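You operate a simulated robot arm through the tools that you are given. There is no shell and no other tool. Be economical: measure what you need, move in short steps, check, and stop when the job is done.

Carry out the task below with a simulated robot arm. There is one attempt and no reset: what you move stays moved.

TASK
Dose the little pink cup as the trial card says; put it back.
Fine: on the thick black ring, under the nozzle, one push of the little green lever a dose, none more; grey swing arm parked again.
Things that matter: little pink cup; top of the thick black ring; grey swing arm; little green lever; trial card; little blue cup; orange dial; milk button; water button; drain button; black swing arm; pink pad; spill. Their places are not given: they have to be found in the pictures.

It is judged by the outcome, as a careful person would: the job done as asked, and still so three seconds after it is handed in. It fails if anything else is knocked over, pushed out of place, dropped, spilled or broken.

THE ROBOT
A 7-joint arm with a two-finger parallel gripper, fixed in place. Base frame: the origin is at the foot of the arm, x ahead of it, y to its left, z up; the work surface is at about z = 0. Lengths are in mm, angles in degrees, forces in N, time in s.
With the tool pointing down near the work surface it reaches from about 240 to 620 mm from the base axis. Its first joint turns from -66.0 to 66.0 degrees. Payload 2.6 kg.
Tool frame: the origin (TCP) lies between the finger pads and is the grasp point; the fingertips stand 30 mm ahead of it; z points along the fingers, y is the line along which they close. The gripper opens to 94 mm. The fingers are 28 mm wide and 10 mm thick; the gripper's body (50 by 96 mm) begins 55 mm behind the TCP.
Orientation is told as [roll, pitch, yaw] about the base's x, y, z axes, in that order, counted from this pose: with the fingers straight down and closing along the base's y, the tool's x points along the base's -x, its y along +y and its z along -z.

THE INTERFACE
- The arm moves only by the tool nudge_tool. Its argument "targets" is a list of rows, each an object (a shift or turn left out is 0, a gripper value left out holds the last) with "gripper": the gripper command, from -1 (fully open) to 1 (shut), values between in proportion; "travel": the shift along the base's x, y, z in units of 30 mm (1.0 is 30 mm), a list of three; "rotation": the turn, a rotation vector about the base's x, y, z in units of 6 degrees (1.0 is 6 degrees), a list of three. In form: [{"gripper": gripper, "travel": [tx, ty, tz], "rotation": [rx, ry, rz]}, ...]. A call has 1 to 10 rows; each row shifts and turns the commanded pose from where the row before left it. A call with a number of a shift or a turn outside -1 to 1 is refused whole. A row lasts 0.2 s, in which the tool goes at most 50 mm and 8.6 degrees; a call with a longer step from one row to the next is refused whole, and so is a gripper value outside its range. A pose out of reach is approached as far as the arm can. The call stops where the force on the tool passes 40 N (or 10 N more than at its start, if that is more) or the arm is blocked; 0.2 s more then pass. The fingers move at their own pace (about 72 mm/s each) and stop on an object; they squeeze with about 22 N. The grip force told is the motor's: it shows also when the fingers shut on nothing. Time passes only in rows, and 0.2 s behind the last, so rows that do not move let the fingers close. It gives the time, the measured TCP pose, the force on the tool (base axes), the opening and the grip force at its end, in the units of the frame above (readings bear some noise), and new pictures: "show" is both (left out), scene, wrist or none.
- Cameras (640 x 400 px; columns grow to the right, rows downward): "scene" is fixed at [23.8, 429.5, 552.1]; the picture's right is [-0.84, -0.55, 0.00], its down [-0.38, 0.58, -0.72] and it looks along [0.40, -0.60, -0.69] (base axes); focal length 235 px, centre (320, 200). "wrist" rides on the gripper at [-37, 0, -58] in the tool frame; the picture's right is [0.00, -1.00, 0.00], its down [0.97, 0.00, -0.24] and it looks along [0.24, 0.00, 0.97] (tool axes); focal length 218 px, centre (320, 200).
- locate(camera, pixels): for up to 12 pixels [column, row] of the newest picture of that camera ("zoom" is the newest enlarged one), the place [x, y, z] in the base frame of the surface seen there, good to about 2 mm. No time passes.
- inspect(camera, box): a new picture of the part [left, top, right, bottom] of that camera's present view, enlarged. No time passes.
- hand_in(): hands the job in; it is judged then, once.

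Work in short steps. Measure before you move; look again where a grasp or a placing could have gone wrong, and mend it. You have 80 turns and 120 pictures in all, those below and enlarged ones among them. Open the gripper and draw the arm clear of the work before you hand the job in, unless the task says otherwise; then end with one line.

The tools are called after "Call:" as name(argument=value, ...) on one line, values as JSON. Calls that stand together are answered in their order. nudge_tool: Moves the arm, as the interface text tells. Its arguments: {"type":"object","properties":{"targets":{"type":"array","items":{"type":"object","properties":{"gripper":{"type":"number"},"travel":{"type":"array","items":{"type":"number"}},"rotation":{"type":"array","items":{"type":"number"}}}}},"show":{"type":"string","enum":["both","scene","wrist","none"]}},"required":["targets"]} The other tools are called the same way: locate (camera, pixels) gives the place of the surface under pixels of a picture; inspect (camera, box) takes an enlarged picture of a part of a camera's view; hand_in () hands the job in.

At the start:

```text
time: 0.0
tcp_pos: [425.5, -28.9, 336.4]
tcp_rot: [0.0, -0.1, 0.0]
force: [0.4, -1.4, 0.4]
width: 94.2
grip_force: 0.1
```

scene: 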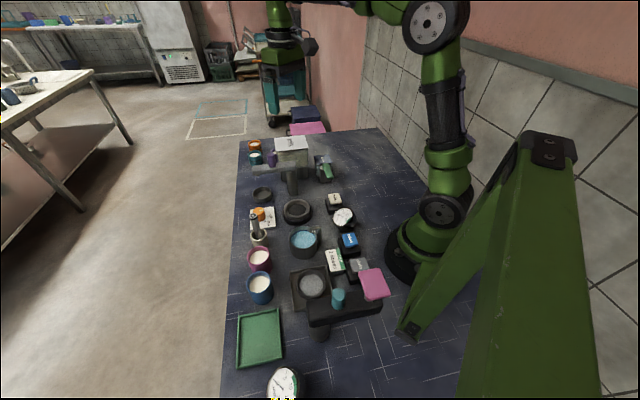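
wrist: 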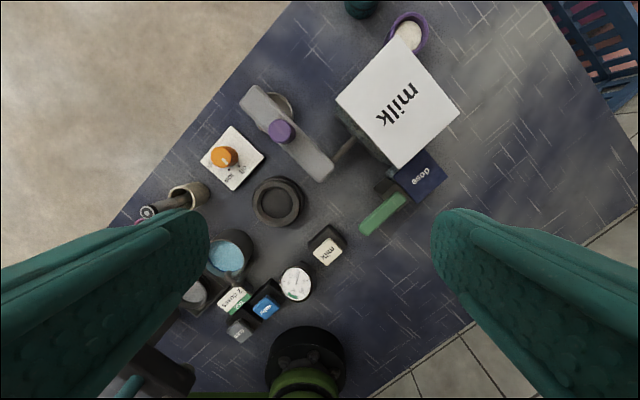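

I start by enlarging the crowded work area to find the objects.

Call:
inspect(camera="scene", box=[230, 130, 360, 211])

Call:
inspect(camera="scene", box=[230, 200, 400, 306])

Call:
inspect(camera="wrist", box=[190, 60, 470, 235])

Call:
inspect(camera="wrist", box=[130, 180, 370, 330])

```text
4.92 times, centred on (295, 170) of scene
```

zoom: 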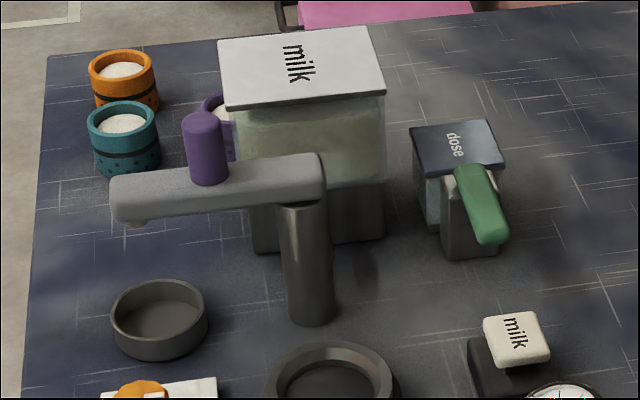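

```text
3.76 times, centred on (315, 253) of scene
```

zoom: 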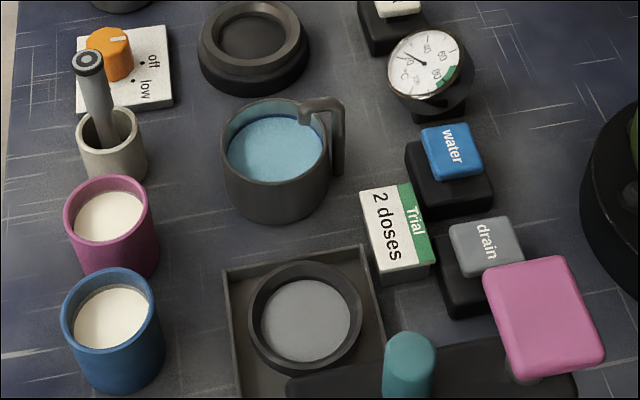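

```text
2.29 times, centred on (330, 148) of wrist
```

zoom: 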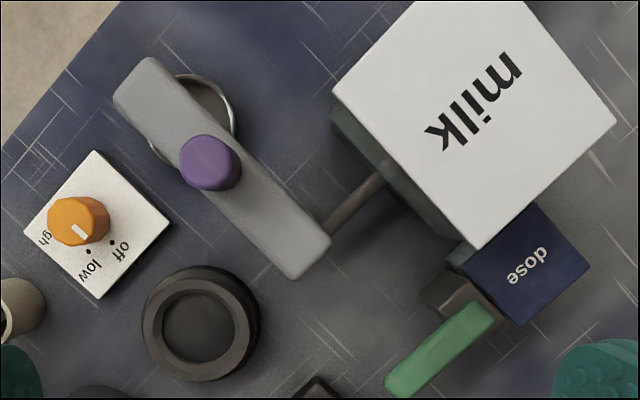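

```text
2.67 times, centred on (250, 255) of wrist
```

zoom: 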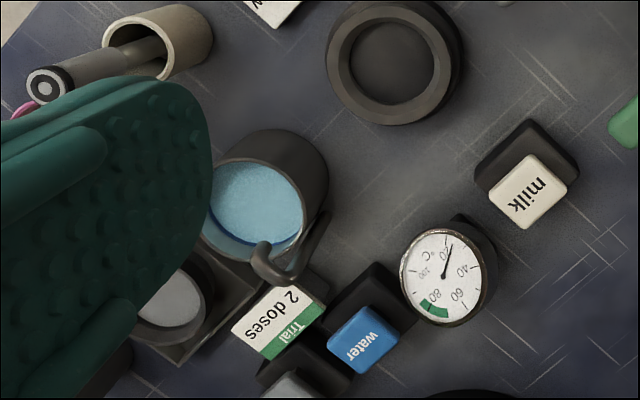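

I locate the key features in the scene: cups, ring, grey arm ends and knob, lever, card.

Call:
locate(camera="scene", pixels=[[259, 246], [259, 258], [259, 270], [249, 258], [270, 256], [260, 281], [261, 301], [296, 199], [297, 220], [286, 210], [310, 208], [297, 212]])

Call:
locate(camera="wrist", pixels=[[281, 130], [247, 92], [318, 170], [328, 168], [262, 102], [289, 105], [366, 230], [400, 197], [252, 200], [276, 178], [276, 226], [301, 202]])

Call:
inspect(camera="scene", box=[235, 140, 345, 209])

```text
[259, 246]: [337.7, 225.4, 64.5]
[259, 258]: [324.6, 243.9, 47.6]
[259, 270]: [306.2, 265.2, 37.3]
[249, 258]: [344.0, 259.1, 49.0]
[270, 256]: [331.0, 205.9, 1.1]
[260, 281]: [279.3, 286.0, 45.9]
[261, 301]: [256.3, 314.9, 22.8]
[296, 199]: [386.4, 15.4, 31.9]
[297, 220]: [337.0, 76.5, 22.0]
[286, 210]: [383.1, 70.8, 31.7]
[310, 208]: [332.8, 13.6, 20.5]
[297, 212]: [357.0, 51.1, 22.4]
```

```text
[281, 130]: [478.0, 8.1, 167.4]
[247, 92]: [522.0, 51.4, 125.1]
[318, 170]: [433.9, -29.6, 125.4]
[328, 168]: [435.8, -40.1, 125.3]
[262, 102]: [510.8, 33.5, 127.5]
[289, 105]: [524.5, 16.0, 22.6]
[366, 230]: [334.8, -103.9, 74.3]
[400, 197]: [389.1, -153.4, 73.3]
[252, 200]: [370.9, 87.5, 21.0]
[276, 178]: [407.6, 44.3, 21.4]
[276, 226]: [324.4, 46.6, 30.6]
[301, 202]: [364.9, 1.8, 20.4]
```

```text
5.80 times, centred on (290, 174) of scene
```

zoom: 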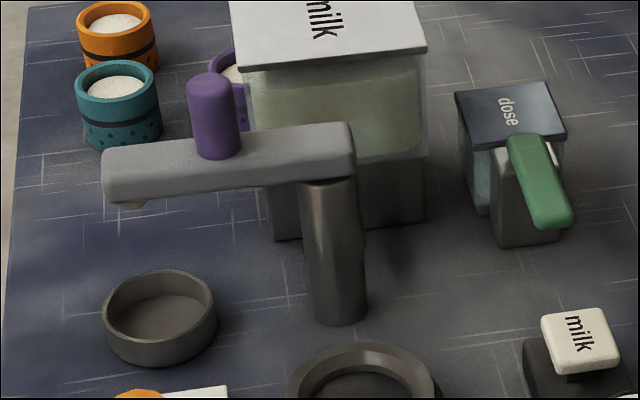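

The card says 2 doses. The grey arm pivots near (445,-25) and its nozzle is near (515,45); the ring centre is about (365,45). I move above the pink cup at (325,244) for a closer look.

Call:
nudge_tool(targets=[{"gripper": -1, "travel": [-0.3, 0.9, -0.2]}, {"travel": [-0.3, 0.9, -0.2]}, {"travel": [-0.3, 0.9, -0.2]}, {"travel": [-0.3, 0.9, -0.2]}, {"travel": [-0.3, 0.9, -0.2]}, {"travel": [-0.3, 0.9, -0.2]}, {"travel": [-0.3, 0.9, -0.2]}, {"travel": [-0.3, 0.9, -0.2]}, {"travel": [-0.3, 0.9, -0.2]}, {"travel": [-0.3, 0.9, -0.2]}], show="both")

```text
time: 2.2
tcp_pos: [338.0, 242.5, 275.7]
tcp_rot: [0.0, 0.0, 0.0]
force: [0.3, 0.1, -0.6]
width: 94.1
grip_force: 0.1
```

scene: 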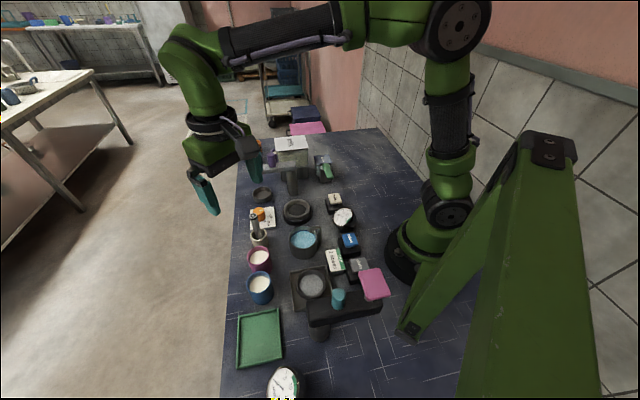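
wrist: 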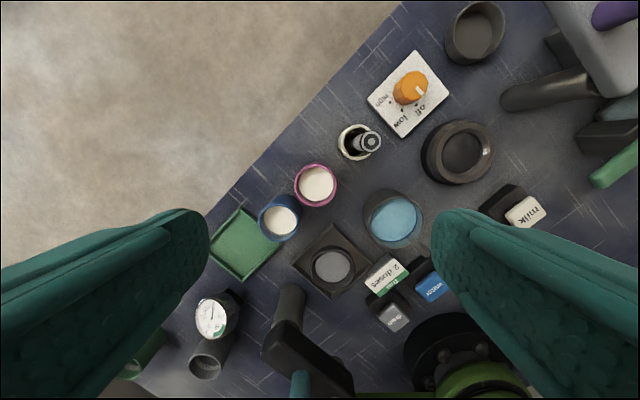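

Call:
inspect(camera="wrist", box=[236, 110, 396, 210])

Call:
locate(camera="wrist", pixels=[[296, 183], [336, 183], [316, 166], [316, 204], [316, 185], [261, 220], [299, 220], [280, 198], [280, 240], [344, 140], [370, 142], [330, 205]])

```text
4.00 times, centred on (316, 160) of wrist
```

zoom: 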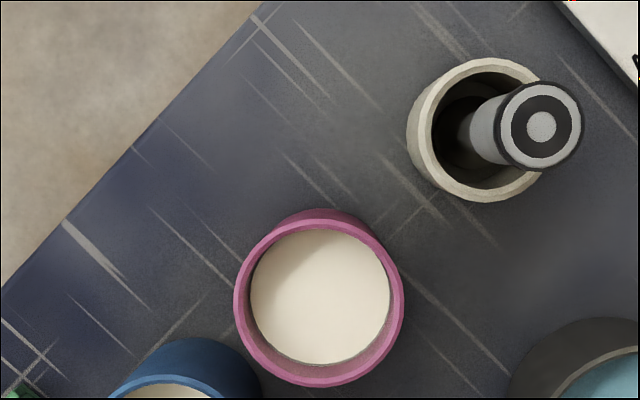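

```text
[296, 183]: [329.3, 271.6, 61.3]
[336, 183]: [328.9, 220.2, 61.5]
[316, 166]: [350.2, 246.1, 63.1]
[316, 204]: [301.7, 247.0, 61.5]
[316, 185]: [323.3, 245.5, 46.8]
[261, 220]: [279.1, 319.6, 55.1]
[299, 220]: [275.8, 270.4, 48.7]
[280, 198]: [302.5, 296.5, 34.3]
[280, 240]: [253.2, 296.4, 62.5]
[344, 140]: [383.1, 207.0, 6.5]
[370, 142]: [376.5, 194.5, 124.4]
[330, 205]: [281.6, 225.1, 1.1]
```

Cup centre is about (327,246), diameter 52 mm, height 62. I align with a -24° yaw, which keeps clear of the blue cup and the pestle holder, and descend partway.

Call:
nudge_tool(targets=[{"travel": [-0.07, 0.025, -0.9], "rotation": [0, 0, -0.8]}, {"travel": [-0.07, 0.025, -0.9], "rotation": [0, 0, -0.8]}, {"travel": [-0.07, 0.025, -0.9], "rotation": [0, 0, -0.8]}, {"travel": [-0.07, 0.025, -0.9], "rotation": [0, 0, -0.8]}, {"travel": [-0.07, 0.025, -0.9], "rotation": [0, 0, -0.8]}, {}], show="both")

```text
time: 3.6
tcp_pos: [326.8, 242.2, 138.9]
tcp_rot: [-0.1, -0.1, -23.9]
force: [0.3, -0.2, -0.3]
width: 93.9
grip_force: 0.1
```

scene: 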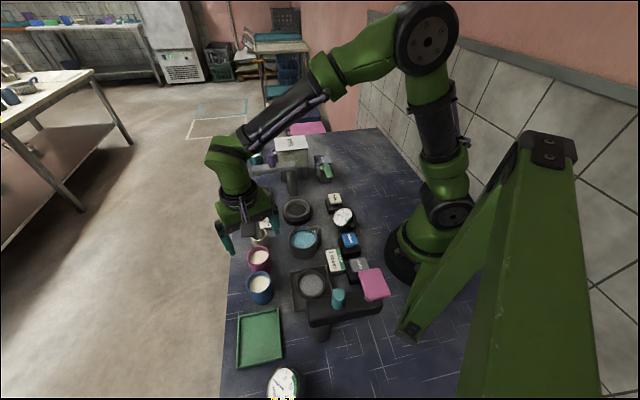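
wrist: 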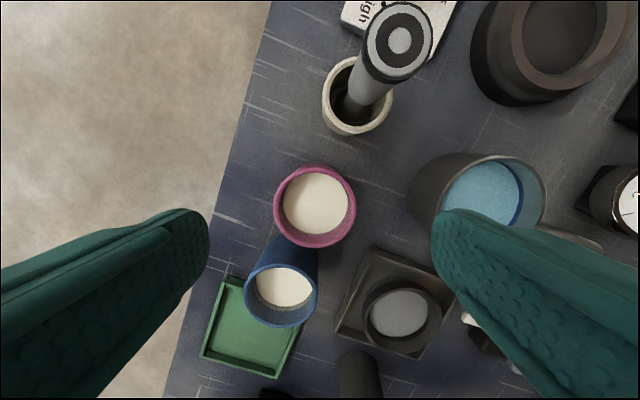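

Call:
locate(camera="wrist", pixels=[[277, 205], [353, 203], [316, 168], [313, 243], [312, 205], [290, 233], [340, 175]])

Call:
locate(camera="scene", pixels=[[285, 209], [290, 206], [304, 206], [308, 208], [297, 202], [297, 218], [290, 211], [304, 211]])

Call:
inspect(camera="scene", box=[272, 190, 322, 221])

```text
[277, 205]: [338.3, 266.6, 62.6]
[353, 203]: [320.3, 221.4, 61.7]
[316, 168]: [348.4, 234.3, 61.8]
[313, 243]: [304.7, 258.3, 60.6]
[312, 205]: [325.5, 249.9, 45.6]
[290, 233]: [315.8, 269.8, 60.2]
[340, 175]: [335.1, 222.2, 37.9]
```

```text
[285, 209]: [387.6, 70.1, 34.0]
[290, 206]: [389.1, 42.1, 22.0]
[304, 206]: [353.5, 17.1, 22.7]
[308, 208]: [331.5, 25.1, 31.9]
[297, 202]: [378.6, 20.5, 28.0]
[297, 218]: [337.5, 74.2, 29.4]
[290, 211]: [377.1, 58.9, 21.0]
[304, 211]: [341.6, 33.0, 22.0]
```

```text
12.80 times, centred on (297, 206) of scene
```

zoom: 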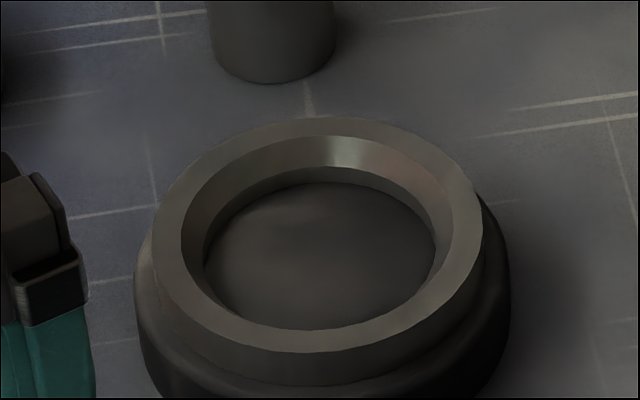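

Call:
locate(camera="zoom", pixels=[[320, 122], [320, 137], [323, 175], [320, 322], [320, 344], [160, 245], [190, 245], [207, 250], [433, 245], [445, 240], [472, 240], [320, 250]])

```text
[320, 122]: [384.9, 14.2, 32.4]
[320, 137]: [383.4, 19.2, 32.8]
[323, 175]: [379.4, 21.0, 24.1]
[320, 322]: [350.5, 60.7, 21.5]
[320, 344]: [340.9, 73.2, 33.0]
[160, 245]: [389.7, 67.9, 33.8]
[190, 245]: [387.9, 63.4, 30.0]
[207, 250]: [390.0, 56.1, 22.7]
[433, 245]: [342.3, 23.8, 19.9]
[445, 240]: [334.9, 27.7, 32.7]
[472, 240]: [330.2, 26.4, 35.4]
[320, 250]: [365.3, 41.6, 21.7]
```

Cup centre refined to (327.5,245.5). I descend around it to TCP z≈40.

Call:
nudge_tool(targets=[{"travel": [0.02, 0.1, 0]}, {"travel": [0, 0, -0.8]}, {"travel": [0, 0, -0.8]}, {"travel": [0, 0, -0.8]}, {"travel": [0, 0, -0.8]}, {"travel": [0, 0, -0.1]}, {}], show="both")

```text
time: 5.2
tcp_pos: [326.3, 246.6, 41.5]
tcp_rot: [0.0, 0.1, -24.0]
force: [-0.1, -0.3, -0.1]
width: 93.9
grip_force: 0.2
```

scene: 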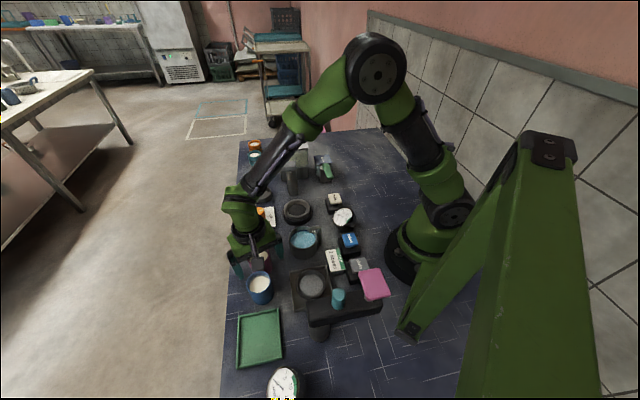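
wrist: 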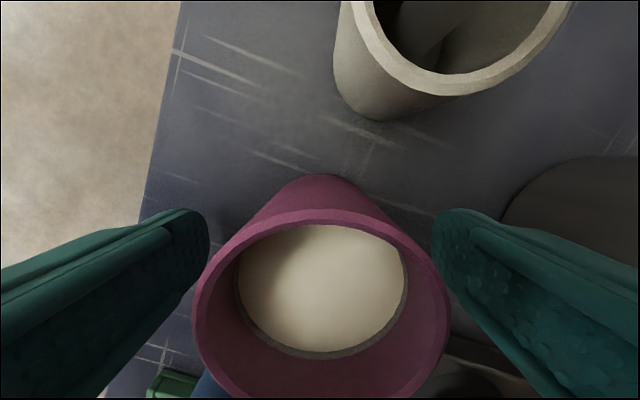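

The cup sits centred between the fingers (column about 321). I close.

Call:
nudge_tool(targets=[{"gripper": -0.3}, {"gripper": -0.05}, {"gripper": 0.2}, {"gripper": 0.5}, {"gripper": 0.5}], show="wrist")

```text
time: 6.4
tcp_pos: [325.5, 246.8, 40.9]
tcp_rot: [0.0, 0.1, -24.0]
force: [0.1, -0.3, 1.8]
width: 53.0
grip_force: 22.6
```

wrist: 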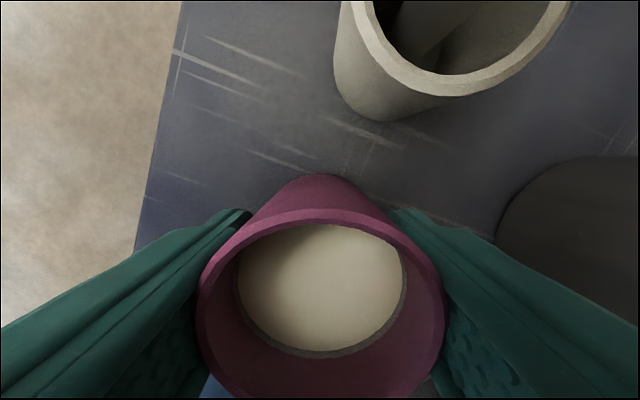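

Gripped at 53 mm. I lift gently, high enough to clear the pestle (top 124).

Call:
nudge_tool(targets=[{"travel": [0, 0, 0.15]}, {"travel": [0, 0, 0.35]}, {"travel": [0, 0, 0.5]}, {"travel": [0, 0, 0.6]}, {"travel": [0, 0, 0.6]}, {"travel": [0, 0, 0.6]}, {"travel": [0, 0, 0.6]}, {"travel": [0, 0, 0.6]}, {"travel": [0, 0, 0.4]}, {"travel": [0, 0, 0.2]}], show="both")

```text
time: 8.6
tcp_pos: [327.0, 246.7, 179.3]
tcp_rot: [0.0, 0.0, -24.1]
force: [0.0, 0.4, -1.0]
width: 52.8
grip_force: 22.1
```

scene: 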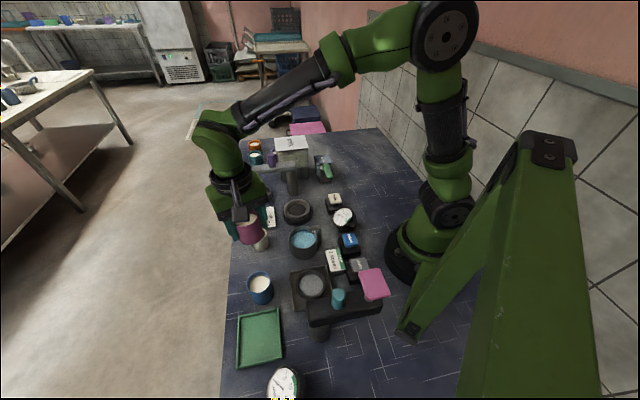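
wrist: 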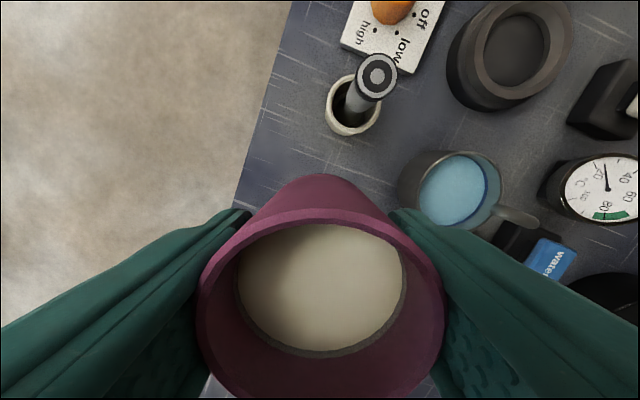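

The ring is visible in the wrist view at (510,50); I measure it again.

Call:
locate(camera="wrist", pixels=[[474, 50], [484, 50], [548, 50], [556, 50], [516, 6], [516, 14], [516, 86], [516, 98]])

Call:
inspect(camera="wrist", box=[440, 0, 600, 100])

```text
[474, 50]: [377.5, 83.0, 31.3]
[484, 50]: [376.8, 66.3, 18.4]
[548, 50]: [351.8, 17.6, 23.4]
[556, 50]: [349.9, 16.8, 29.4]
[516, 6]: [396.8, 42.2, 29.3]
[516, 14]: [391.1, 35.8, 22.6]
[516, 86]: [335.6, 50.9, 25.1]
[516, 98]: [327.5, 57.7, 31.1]
```

```text
4.00 times, centred on (520, 50) of wrist
```

zoom: 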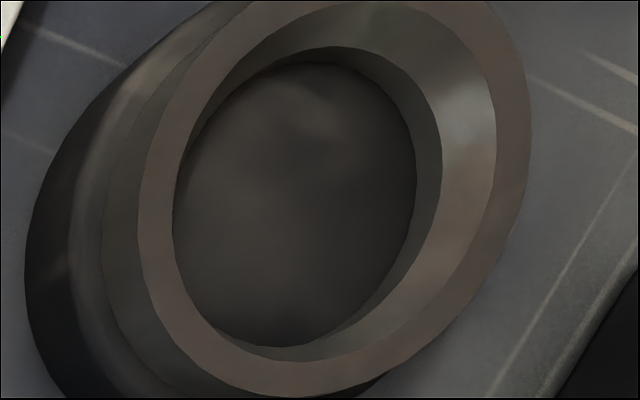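

Call:
locate(camera="zoom", pixels=[[142, 210], [525, 120], [290, 395], [412, 5], [175, 190], [496, 130], [260, 358], [160, 300], [480, 280], [300, 200], [437, 180], [220, 345]])

```text
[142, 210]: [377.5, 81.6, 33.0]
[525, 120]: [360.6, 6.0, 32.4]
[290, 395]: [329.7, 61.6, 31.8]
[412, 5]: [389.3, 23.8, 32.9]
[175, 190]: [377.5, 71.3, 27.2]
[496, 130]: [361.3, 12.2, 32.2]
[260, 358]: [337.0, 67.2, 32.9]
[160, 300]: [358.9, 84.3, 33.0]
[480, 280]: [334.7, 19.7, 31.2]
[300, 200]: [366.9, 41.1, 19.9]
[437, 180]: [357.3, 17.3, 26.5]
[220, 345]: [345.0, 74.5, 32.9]
```

Ring centre is about (362,45.5), with its floor at z≈21. I carry the cup across to above it.

Call:
nudge_tool(targets=[{"travel": [0.05, -0.3, 0]}, {"travel": [0.1, -0.6, 0]}, {"travel": [0.13, -0.8, 0]}, {"travel": [0.14, -0.8, 0]}, {"travel": [0.15, -0.9, 0]}, {"travel": [0.15, -0.9, 0]}, {"travel": [0.14, -0.8, 0]}, {"travel": [0.12, -0.7, 0]}, {"travel": [0.1, -0.6, 0]}, {"travel": [0.05, -0.3, 0]}], show="both")

```text
time: 10.8
tcp_pos: [359.0, 46.2, 180.3]
tcp_rot: [0.0, 0.1, -24.0]
force: [1.3, -0.7, -0.3]
width: 52.9
grip_force: 22.2
```

scene: 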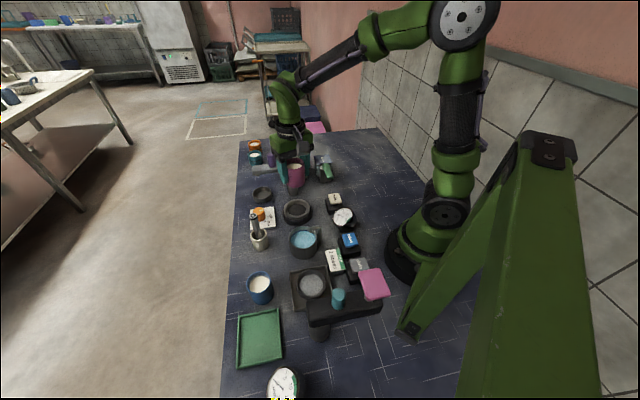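
wrist: 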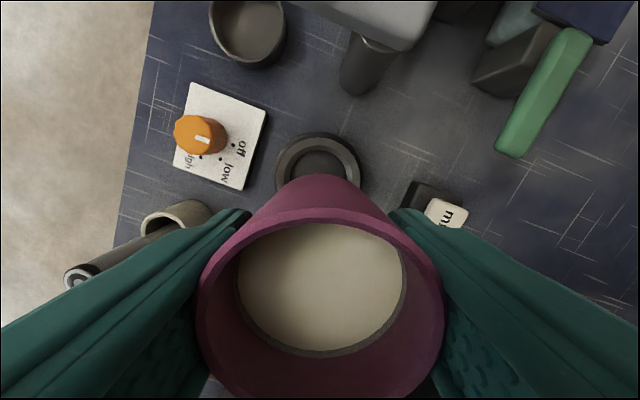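

Laterally well aligned (ring column about 318). I descend to just above the ring.

Call:
nudge_tool(targets=[{"travel": [0.07, 0, -0.4]}, {"travel": [0, 0, -0.7]}, {"travel": [0, 0, -0.7]}, {"travel": [0, 0, -0.7]}, {"travel": [0, 0, -0.5]}, {"travel": [0, 0, -0.3]}, {}], show="both")

Call:
inspect(camera="scene", box=[250, 160, 346, 220])

```text
time: 12.4
tcp_pos: [361.4, 45.0, 80.5]
tcp_rot: [0.0, 0.1, -23.9]
force: [-0.7, 0.1, -0.3]
width: 52.7
grip_force: 22.1
```

scene: 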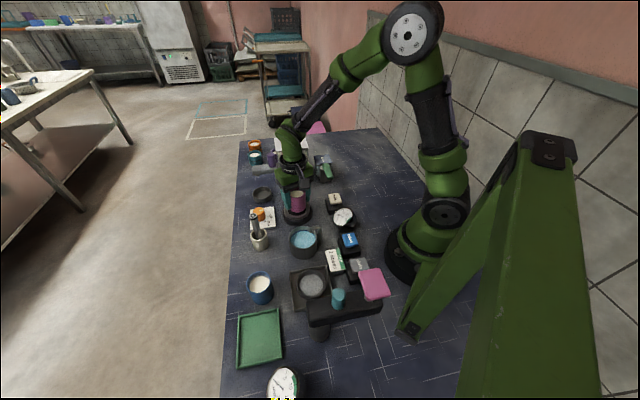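
wrist: 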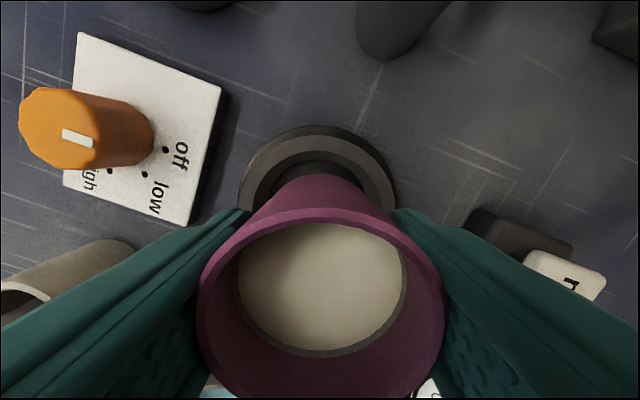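

```text
6.67 times, centred on (298, 190) of scene
```

zoom: 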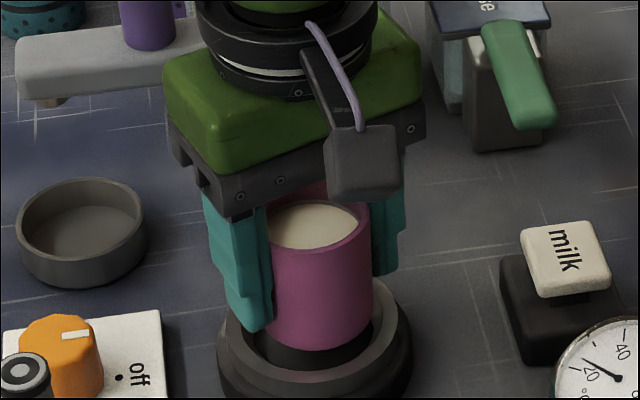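

Cup bottom is centred over the ring opening. I lower slowly to just short of the fingertips meeting the rim.

Call:
nudge_tool(targets=[{"travel": [0, 0, -0.2]}, {"travel": [0, 0, -0.2]}, {"travel": [0, 0, -0.1]}, {"travel": [0, 0, -0.06]}, {}], show="scene")

Call:
inspect(camera="scene", box=[266, 175, 330, 225])

```text
time: 13.6
tcp_pos: [361.7, 45.4, 63.5]
tcp_rot: [0.0, 0.0, -24.0]
force: [-0.5, -0.2, -1.2]
width: 52.7
grip_force: 22.2
```

scene: 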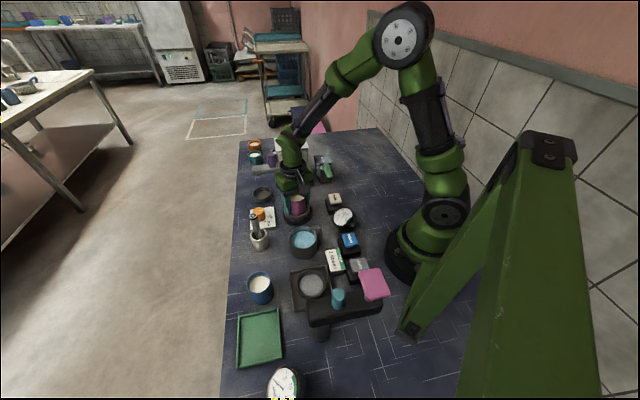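

```text
8.00 times, centred on (298, 200) of scene
```

zoom: 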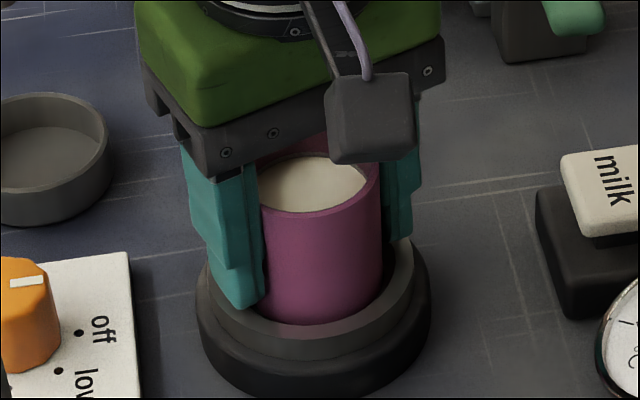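

Call:
nudge_tool(targets=[{"travel": [0, 0, -0.04]}, {"travel": [0, 0, -0.03]}, {}], show="none")

```text
time: 14.4
tcp_pos: [361.5, 47.2, 61.7]
tcp_rot: [0.0, 0.1, -24.0]
force: [0.6, 0.7, -1.3]
width: 52.8
grip_force: 22.4
```

Call:
nudge_tool(targets=[{"travel": [0, -0.02, -0.04]}, {"travel": [0, 0, -0.03]}, {}], show="none")

```text
time: 15.3
tcp_pos: [362.6, 45.9, 62.5]
tcp_rot: [0.1, 0.0, -24.2]
force: [-0.8, 0.9, 3.2]
width: 52.8
grip_force: 22.7
stopped in row 3: the force on the tool passed its limit (the readings are from after the stop); the commanded pose is now the measured one
```

Contact felt at z≈62. I release in small steps.

Call:
nudge_tool(targets=[{"gripper": -0.15}, {"gripper": -0.2}, {"gripper": -0.25}, {}], show="scene")

Call:
inspect(camera="scene", box=[266, 175, 330, 225])

```text
time: 16.3
tcp_pos: [362.0, 45.8, 62.8]
tcp_rot: [0.1, -0.1, -24.1]
force: [1.8, 2.4, 3.8]
width: 57.0
grip_force: 0.0
```

scene: 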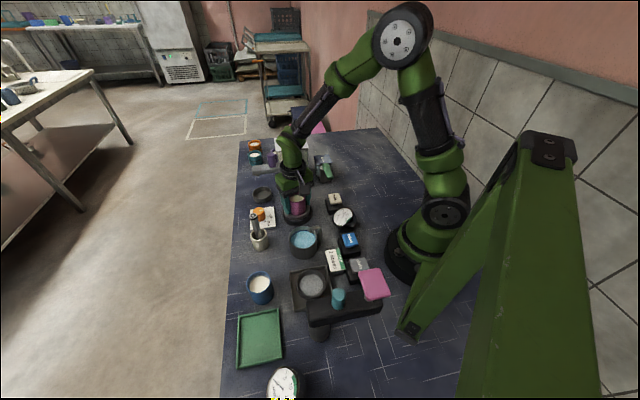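

```text
8.00 times, centred on (298, 200) of scene
```

zoom: 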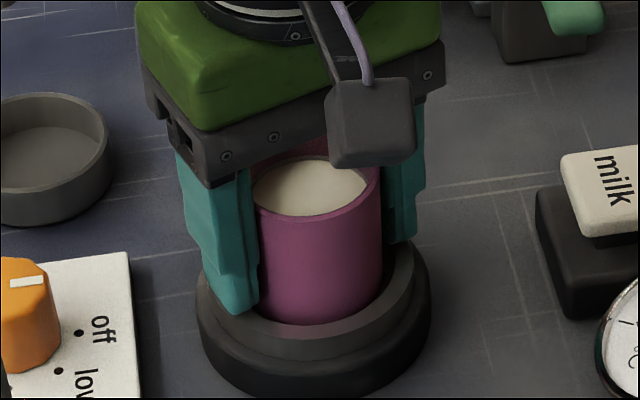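

Fingers touch the ring rim; I raise slightly before opening further, then withdraw up.

Call:
nudge_tool(targets=[{"travel": [0, 0, 0.1]}, {"travel": [0, 0, 0.1]}, {"gripper": -0.5}, {"gripper": -0.5}, {"travel": [0, 0, 0.8]}, {"travel": [0, 0, 1]}, {"travel": [0, 0, 1]}, {"travel": [0, 0, 1]}, {"travel": [0, 0, 1]}, {}], show="both")

Call:
inspect(camera="scene", box=[250, 160, 346, 220])

```text
time: 18.5
tcp_pos: [362.7, 47.2, 211.2]
tcp_rot: [0.2, 0.1, -24.1]
force: [0.7, -0.2, 0.9]
width: 70.6
grip_force: 0.0
```

scene: 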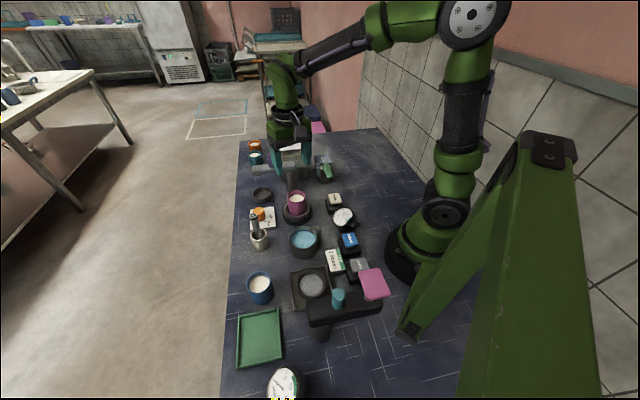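
wrist: 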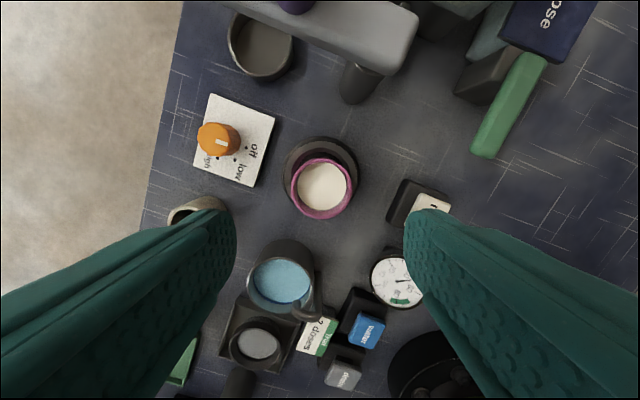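

```text
6.67 times, centred on (298, 190) of scene
```

zoom: 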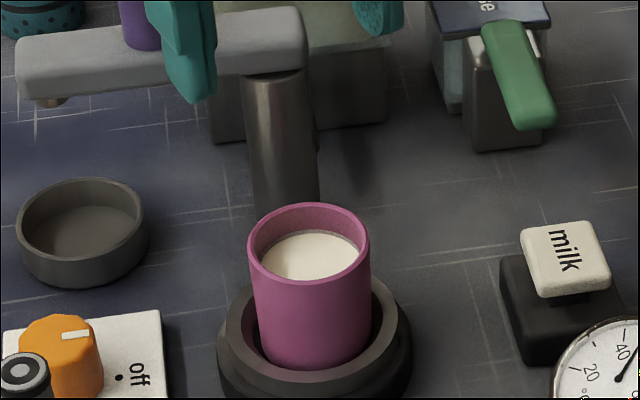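

Cup sits in the ring. I check it is level and measure the grey arm and nozzle.

Call:
locate(camera="zoom", pixels=[[308, 206], [251, 245], [366, 245], [308, 279], [50, 102], [35, 60], [30, 90], [285, 72], [295, 30], [275, 70]])

Call:
locate(camera="wrist", pixels=[[294, 188], [349, 188], [322, 160], [322, 217], [400, 45], [340, 60], [415, 20], [346, 100]])

```text
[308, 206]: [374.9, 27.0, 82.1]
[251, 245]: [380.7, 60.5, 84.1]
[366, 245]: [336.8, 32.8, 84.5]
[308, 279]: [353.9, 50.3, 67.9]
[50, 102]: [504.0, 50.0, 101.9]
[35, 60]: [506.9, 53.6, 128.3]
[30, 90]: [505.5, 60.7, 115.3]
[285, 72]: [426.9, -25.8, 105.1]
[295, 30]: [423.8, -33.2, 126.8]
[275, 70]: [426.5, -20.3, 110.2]
```

```text
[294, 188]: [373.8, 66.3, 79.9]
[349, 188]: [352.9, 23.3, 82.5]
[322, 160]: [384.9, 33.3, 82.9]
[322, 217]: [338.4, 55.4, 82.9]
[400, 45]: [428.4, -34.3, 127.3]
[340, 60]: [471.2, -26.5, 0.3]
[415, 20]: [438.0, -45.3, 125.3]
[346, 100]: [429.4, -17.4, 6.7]
```

Call:
locate(camera="zoom", pixels=[[283, 100], [283, 150], [283, 180], [248, 120], [315, 120], [140, 30], [140, 48], [250, 60], [100, 75], [305, 60]])

Call:
inspect(camera="wrist", box=[210, 0, 450, 150])

Call:
locate(camera="scene", pixels=[[277, 139], [305, 139], [308, 152], [276, 153], [271, 152], [315, 157], [330, 157], [325, 172], [329, 178]])

```text
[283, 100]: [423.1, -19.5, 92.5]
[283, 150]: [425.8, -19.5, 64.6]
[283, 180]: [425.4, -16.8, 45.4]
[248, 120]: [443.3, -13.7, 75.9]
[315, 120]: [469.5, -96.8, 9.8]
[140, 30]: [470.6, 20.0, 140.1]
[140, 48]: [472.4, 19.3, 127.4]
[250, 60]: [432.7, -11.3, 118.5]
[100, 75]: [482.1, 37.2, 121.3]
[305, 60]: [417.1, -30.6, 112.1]
```

```text
2.67 times, centred on (330, 75) of wrist
```

zoom: 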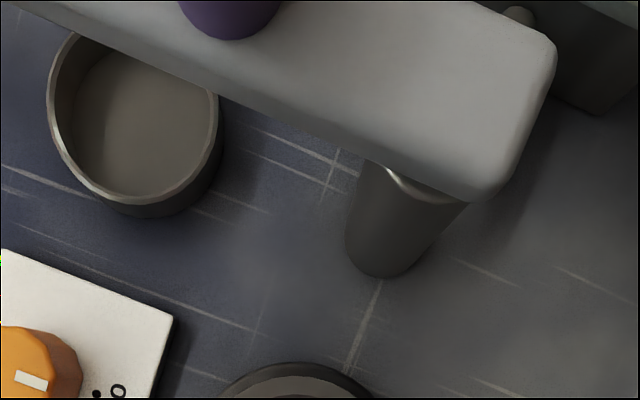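

```text
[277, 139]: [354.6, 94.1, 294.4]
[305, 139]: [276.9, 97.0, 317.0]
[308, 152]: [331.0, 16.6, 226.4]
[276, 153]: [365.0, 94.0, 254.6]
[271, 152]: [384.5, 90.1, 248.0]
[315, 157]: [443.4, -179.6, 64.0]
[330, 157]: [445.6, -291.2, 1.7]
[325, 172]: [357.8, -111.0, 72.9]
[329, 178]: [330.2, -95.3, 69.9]
```

Pivot ≈(436,-30), knob radius ≈58, parked at ≈45°, cup at ≈135°. I rise and move over for a better look at the knob and milk tank.

Call:
nudge_tool(targets=[{"travel": [0, 0, 1]}, {"travel": [0.6, -0.2, 0.5]}, {"travel": [0.7, -0.3, 0.5]}, {"travel": [0.7, -0.3, 0]}, {"travel": [0.5, -0.1, 0]}, {}], show="both")

```text
time: 19.9
tcp_pos: [439.5, 18.6, 271.2]
tcp_rot: [0.0, 0.0, -24.1]
force: [-0.3, 0.3, -0.3]
width: 70.6
grip_force: 0.0
```

scene: 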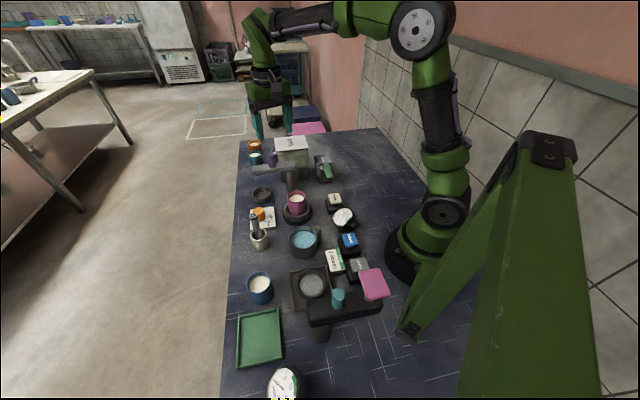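
wrist: 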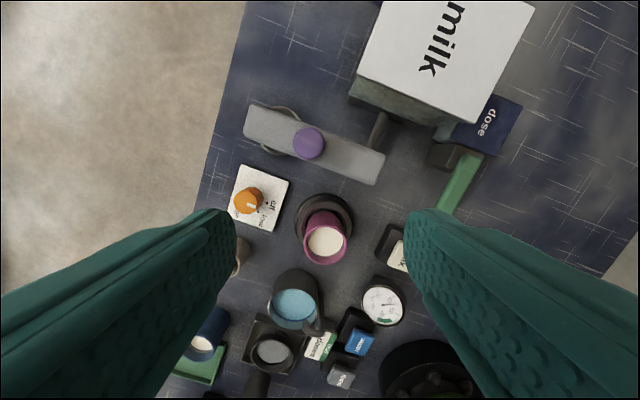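

Call:
locate(camera="wrist", pixels=[[360, 78], [465, 120], [420, 60], [310, 140], [297, 145], [323, 145], [310, 155], [246, 110], [382, 180], [246, 138], [380, 155], [258, 145]])

Call:
inspect(camera="wrist", box=[230, 80, 390, 180])

Call:
inspect(camera="scene", box=[240, 130, 336, 190])

```text
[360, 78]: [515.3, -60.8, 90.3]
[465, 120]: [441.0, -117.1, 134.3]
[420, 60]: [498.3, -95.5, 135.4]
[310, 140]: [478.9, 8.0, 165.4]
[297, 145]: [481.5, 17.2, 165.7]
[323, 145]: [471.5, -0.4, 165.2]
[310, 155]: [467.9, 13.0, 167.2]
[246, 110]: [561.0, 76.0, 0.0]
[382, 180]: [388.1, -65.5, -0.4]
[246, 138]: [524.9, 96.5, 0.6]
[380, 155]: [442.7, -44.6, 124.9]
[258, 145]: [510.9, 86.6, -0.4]
```

```text
4.00 times, centred on (310, 130) of wrist
```

zoom: 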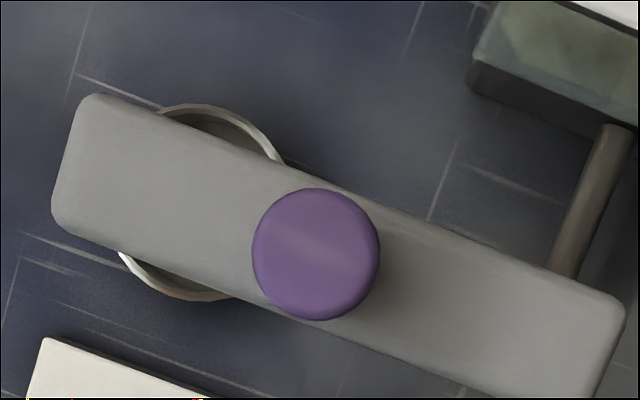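

```text
6.67 times, centred on (288, 160) of scene
```

zoom: 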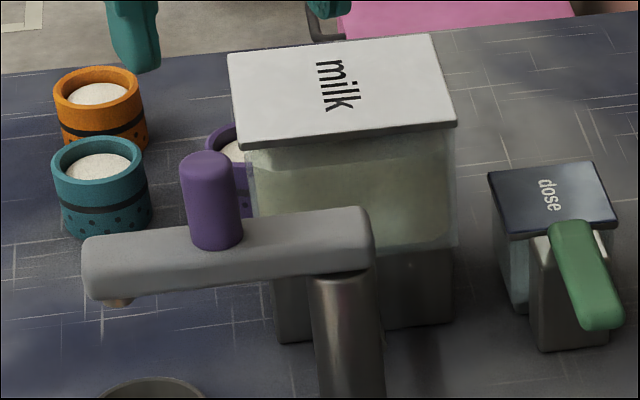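

Knob centre (477,9), top z 166; tank lid at z 135 well away. I move over the knob and down so the fingertips stop just above the arm's top (126).

Call:
nudge_tool(targets=[{"travel": [0.6, -0.16, 0]}, {"travel": [0.65, -0.16, 0]}, {"travel": [0, 0, -0.8]}, {"travel": [0, 0, -0.8]}, {"travel": [0, 0, -0.8]}, {"travel": [0, 0, -0.8]}, {"travel": [0, 0, -0.3]}, {}], show="wrist")

```text
time: 21.7
tcp_pos: [474.9, 10.5, 166.1]
tcp_rot: [0.1, 0.0, -24.1]
force: [-0.1, 0.0, -1.0]
width: 70.6
grip_force: 0.0
```

wrist: 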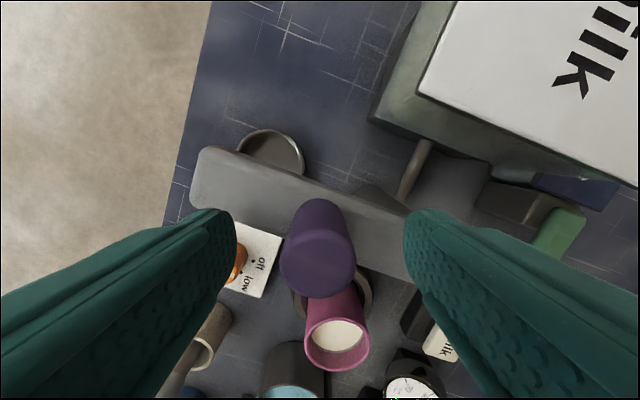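

Knob is centred (column 319). I lower 5 mm more and close on it.

Call:
nudge_tool(targets=[{"travel": [0.03, 0, -0.17]}, {"gripper": 0}, {"gripper": 0.3}, {"gripper": 0.5}, {"gripper": 0.7}, {"gripper": 0.7}], show="both")

```text
time: 23.1
tcp_pos: [476.3, 10.8, 162.1]
tcp_rot: [0.2, 0.0, -24.0]
force: [5.0, 6.5, -1.8]
width: 23.3
grip_force: 45.2
```

scene: 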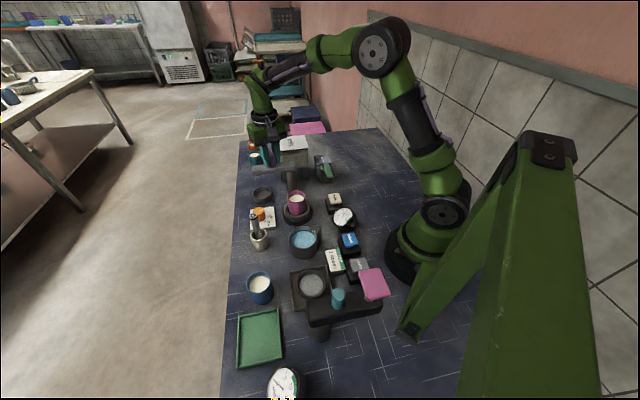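
wrist: 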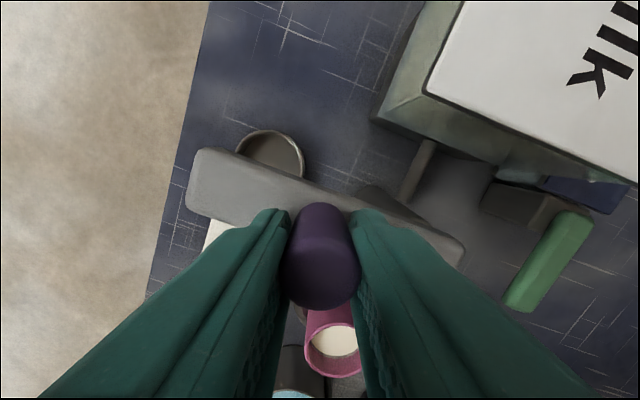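

Gripped. I start the swing as an arc about the pivot, turning the gripper with it.

Call:
nudge_tool(targets=[{"travel": [-0.147, 0.133, 0], "rotation": [0, 0, 1]}, {"travel": [-0.163, 0.117, 0], "rotation": [0, 0, 1]}, {"travel": [-0.17, 0.1, 0], "rotation": [0, 0, 1]}, {"travel": [-0.183, 0.08, 0], "rotation": [0, 0, 1]}], show="both")

```text
time: 24.1
tcp_pos: [456.1, 22.4, 162.0]
tcp_rot: [0.1, -0.2, 0.1]
force: [6.6, 6.5, 1.6]
width: 23.3
grip_force: 44.6
```

scene: 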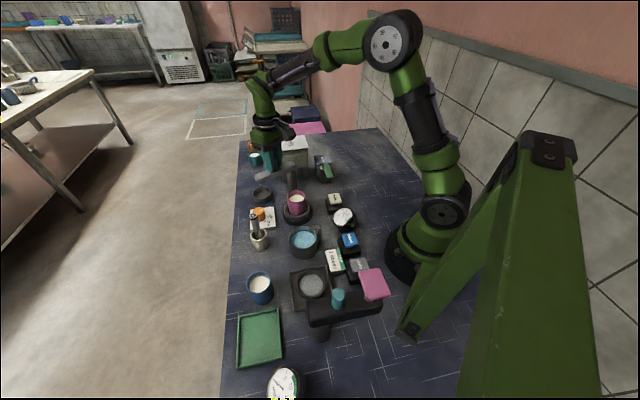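
wrist: 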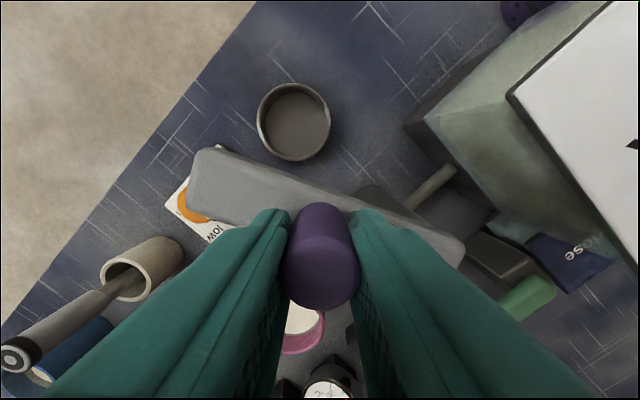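

The arm follows. I continue the arc.

Call:
nudge_tool(targets=[{"travel": [-0.187, 0.063, 0], "rotation": [0, 0, 1]}, {"travel": [-0.197, 0.04, 0], "rotation": [0, 0, 1]}, {"travel": [-0.197, 0.02, 0], "rotation": [0, 0, 1]}, {"travel": [-0.2, 0, 0], "rotation": [0, 0, 1]}, {"travel": [-0.197, -0.02, 0], "rotation": [0, 0, 1]}, {"travel": [-0.197, -0.04, 0], "rotation": [0, 0, 1]}], show="both")

```text
time: 25.5
tcp_pos: [420.1, 22.6, 161.2]
tcp_rot: [0.1, 0.2, 36.0]
force: [1.9, 5.5, -18.3]
width: 23.5
grip_force: 44.8
```

scene: 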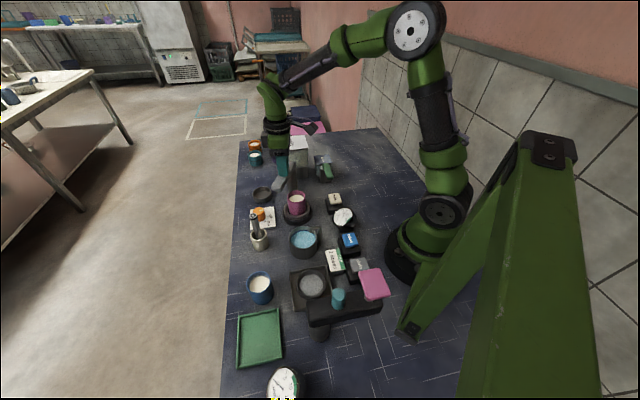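
wrist: 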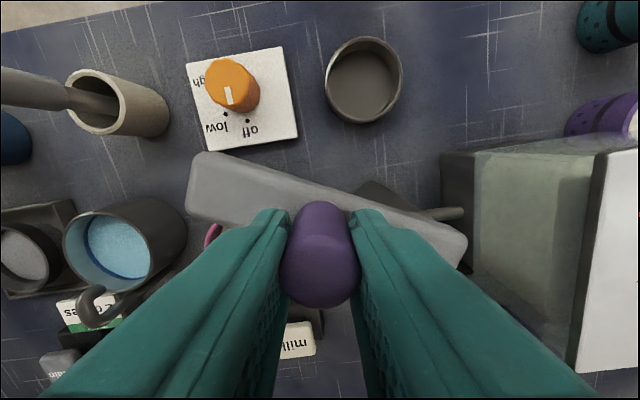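

Call:
nudge_tool(targets=[{"travel": [-0.187, -0.063, -0.02], "rotation": [0, 0, 1]}, {"travel": [-0.183, -0.08, 0], "rotation": [0, 0, 1]}, {"travel": [-0.17, -0.1, 0], "rotation": [0, 0, 1]}], show="both")

Call:
inspect(camera="scene", box=[250, 155, 346, 215])

```text
time: 26.3
tcp_pos: [404.5, 15.0, 161.5]
tcp_rot: [0.0, 0.0, 53.9]
force: [2.2, -5.1, -7.5]
width: 23.5
grip_force: 45.8
```

scene: 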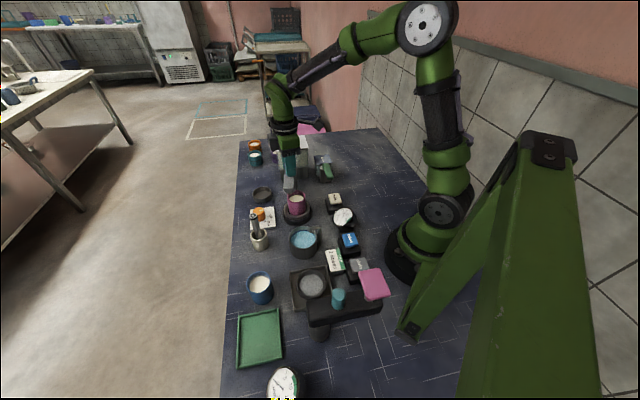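
wrist: 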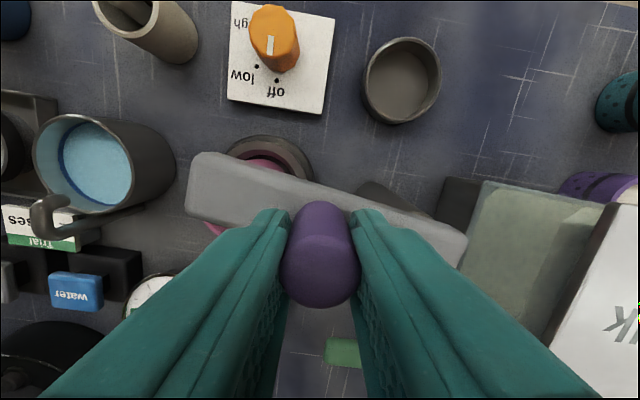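

```text
6.67 times, centred on (298, 185) of scene
```

zoom: 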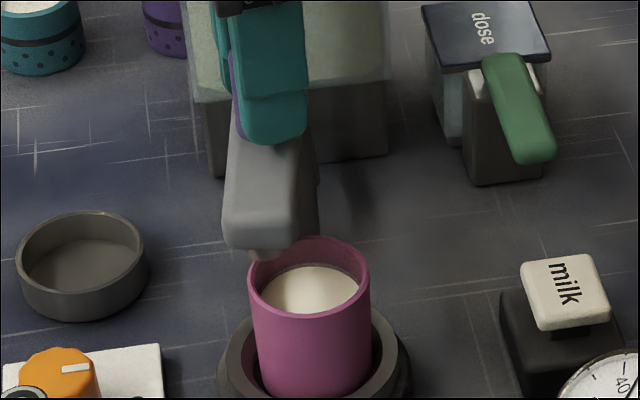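

Call:
nudge_tool(targets=[{"travel": [-0.163, -0.117, 0], "rotation": [0, 0, 1]}, {"travel": [-0.147, -0.133, 0], "rotation": [0, 0, 1]}, {}], show="both")

Call:
inspect(camera="scene", box=[266, 170, 330, 210])

```text
time: 27.2
tcp_pos: [398.3, 8.3, 161.9]
tcp_rot: [-0.5, -0.4, 66.2]
force: [6.3, -0.1, -0.6]
width: 23.5
grip_force: 45.7
stopped in row 3: the force on the tool passed its limit (the readings are from after the stop); the commanded pose is now the measured one
```

scene: 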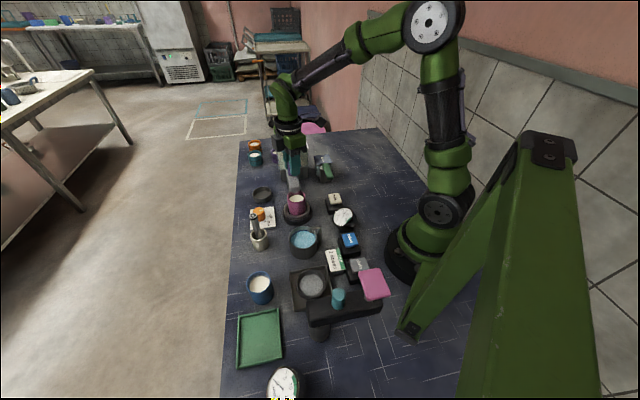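
wrist: 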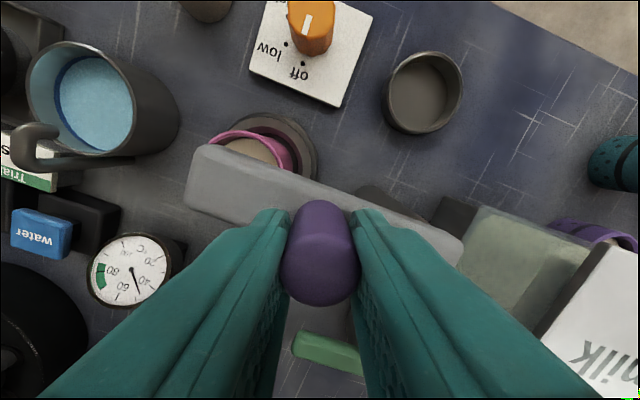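

```text
10.00 times, centred on (298, 190) of scene
```

zoom: 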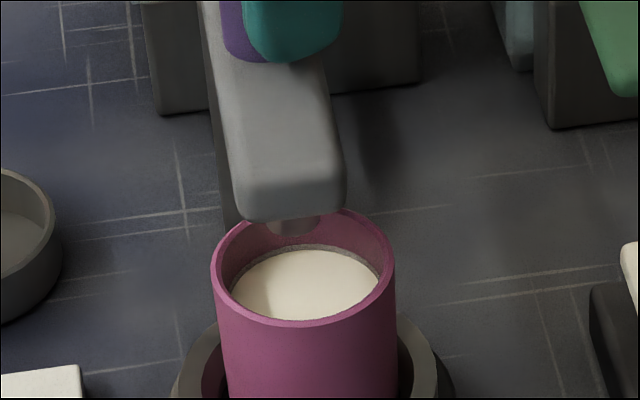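

Call:
locate(camera="zoom", pixels=[[285, 228], [293, 231], [310, 222], [240, 200], [340, 190], [290, 190], [304, 213], [213, 265], [394, 262], [304, 325]])

```text
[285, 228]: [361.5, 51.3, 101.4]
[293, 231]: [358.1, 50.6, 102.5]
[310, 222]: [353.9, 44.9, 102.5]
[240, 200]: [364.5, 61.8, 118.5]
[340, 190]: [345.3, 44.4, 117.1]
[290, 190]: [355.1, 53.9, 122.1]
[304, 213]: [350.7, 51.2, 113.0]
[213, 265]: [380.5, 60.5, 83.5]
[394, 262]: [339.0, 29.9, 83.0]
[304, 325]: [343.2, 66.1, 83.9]
```

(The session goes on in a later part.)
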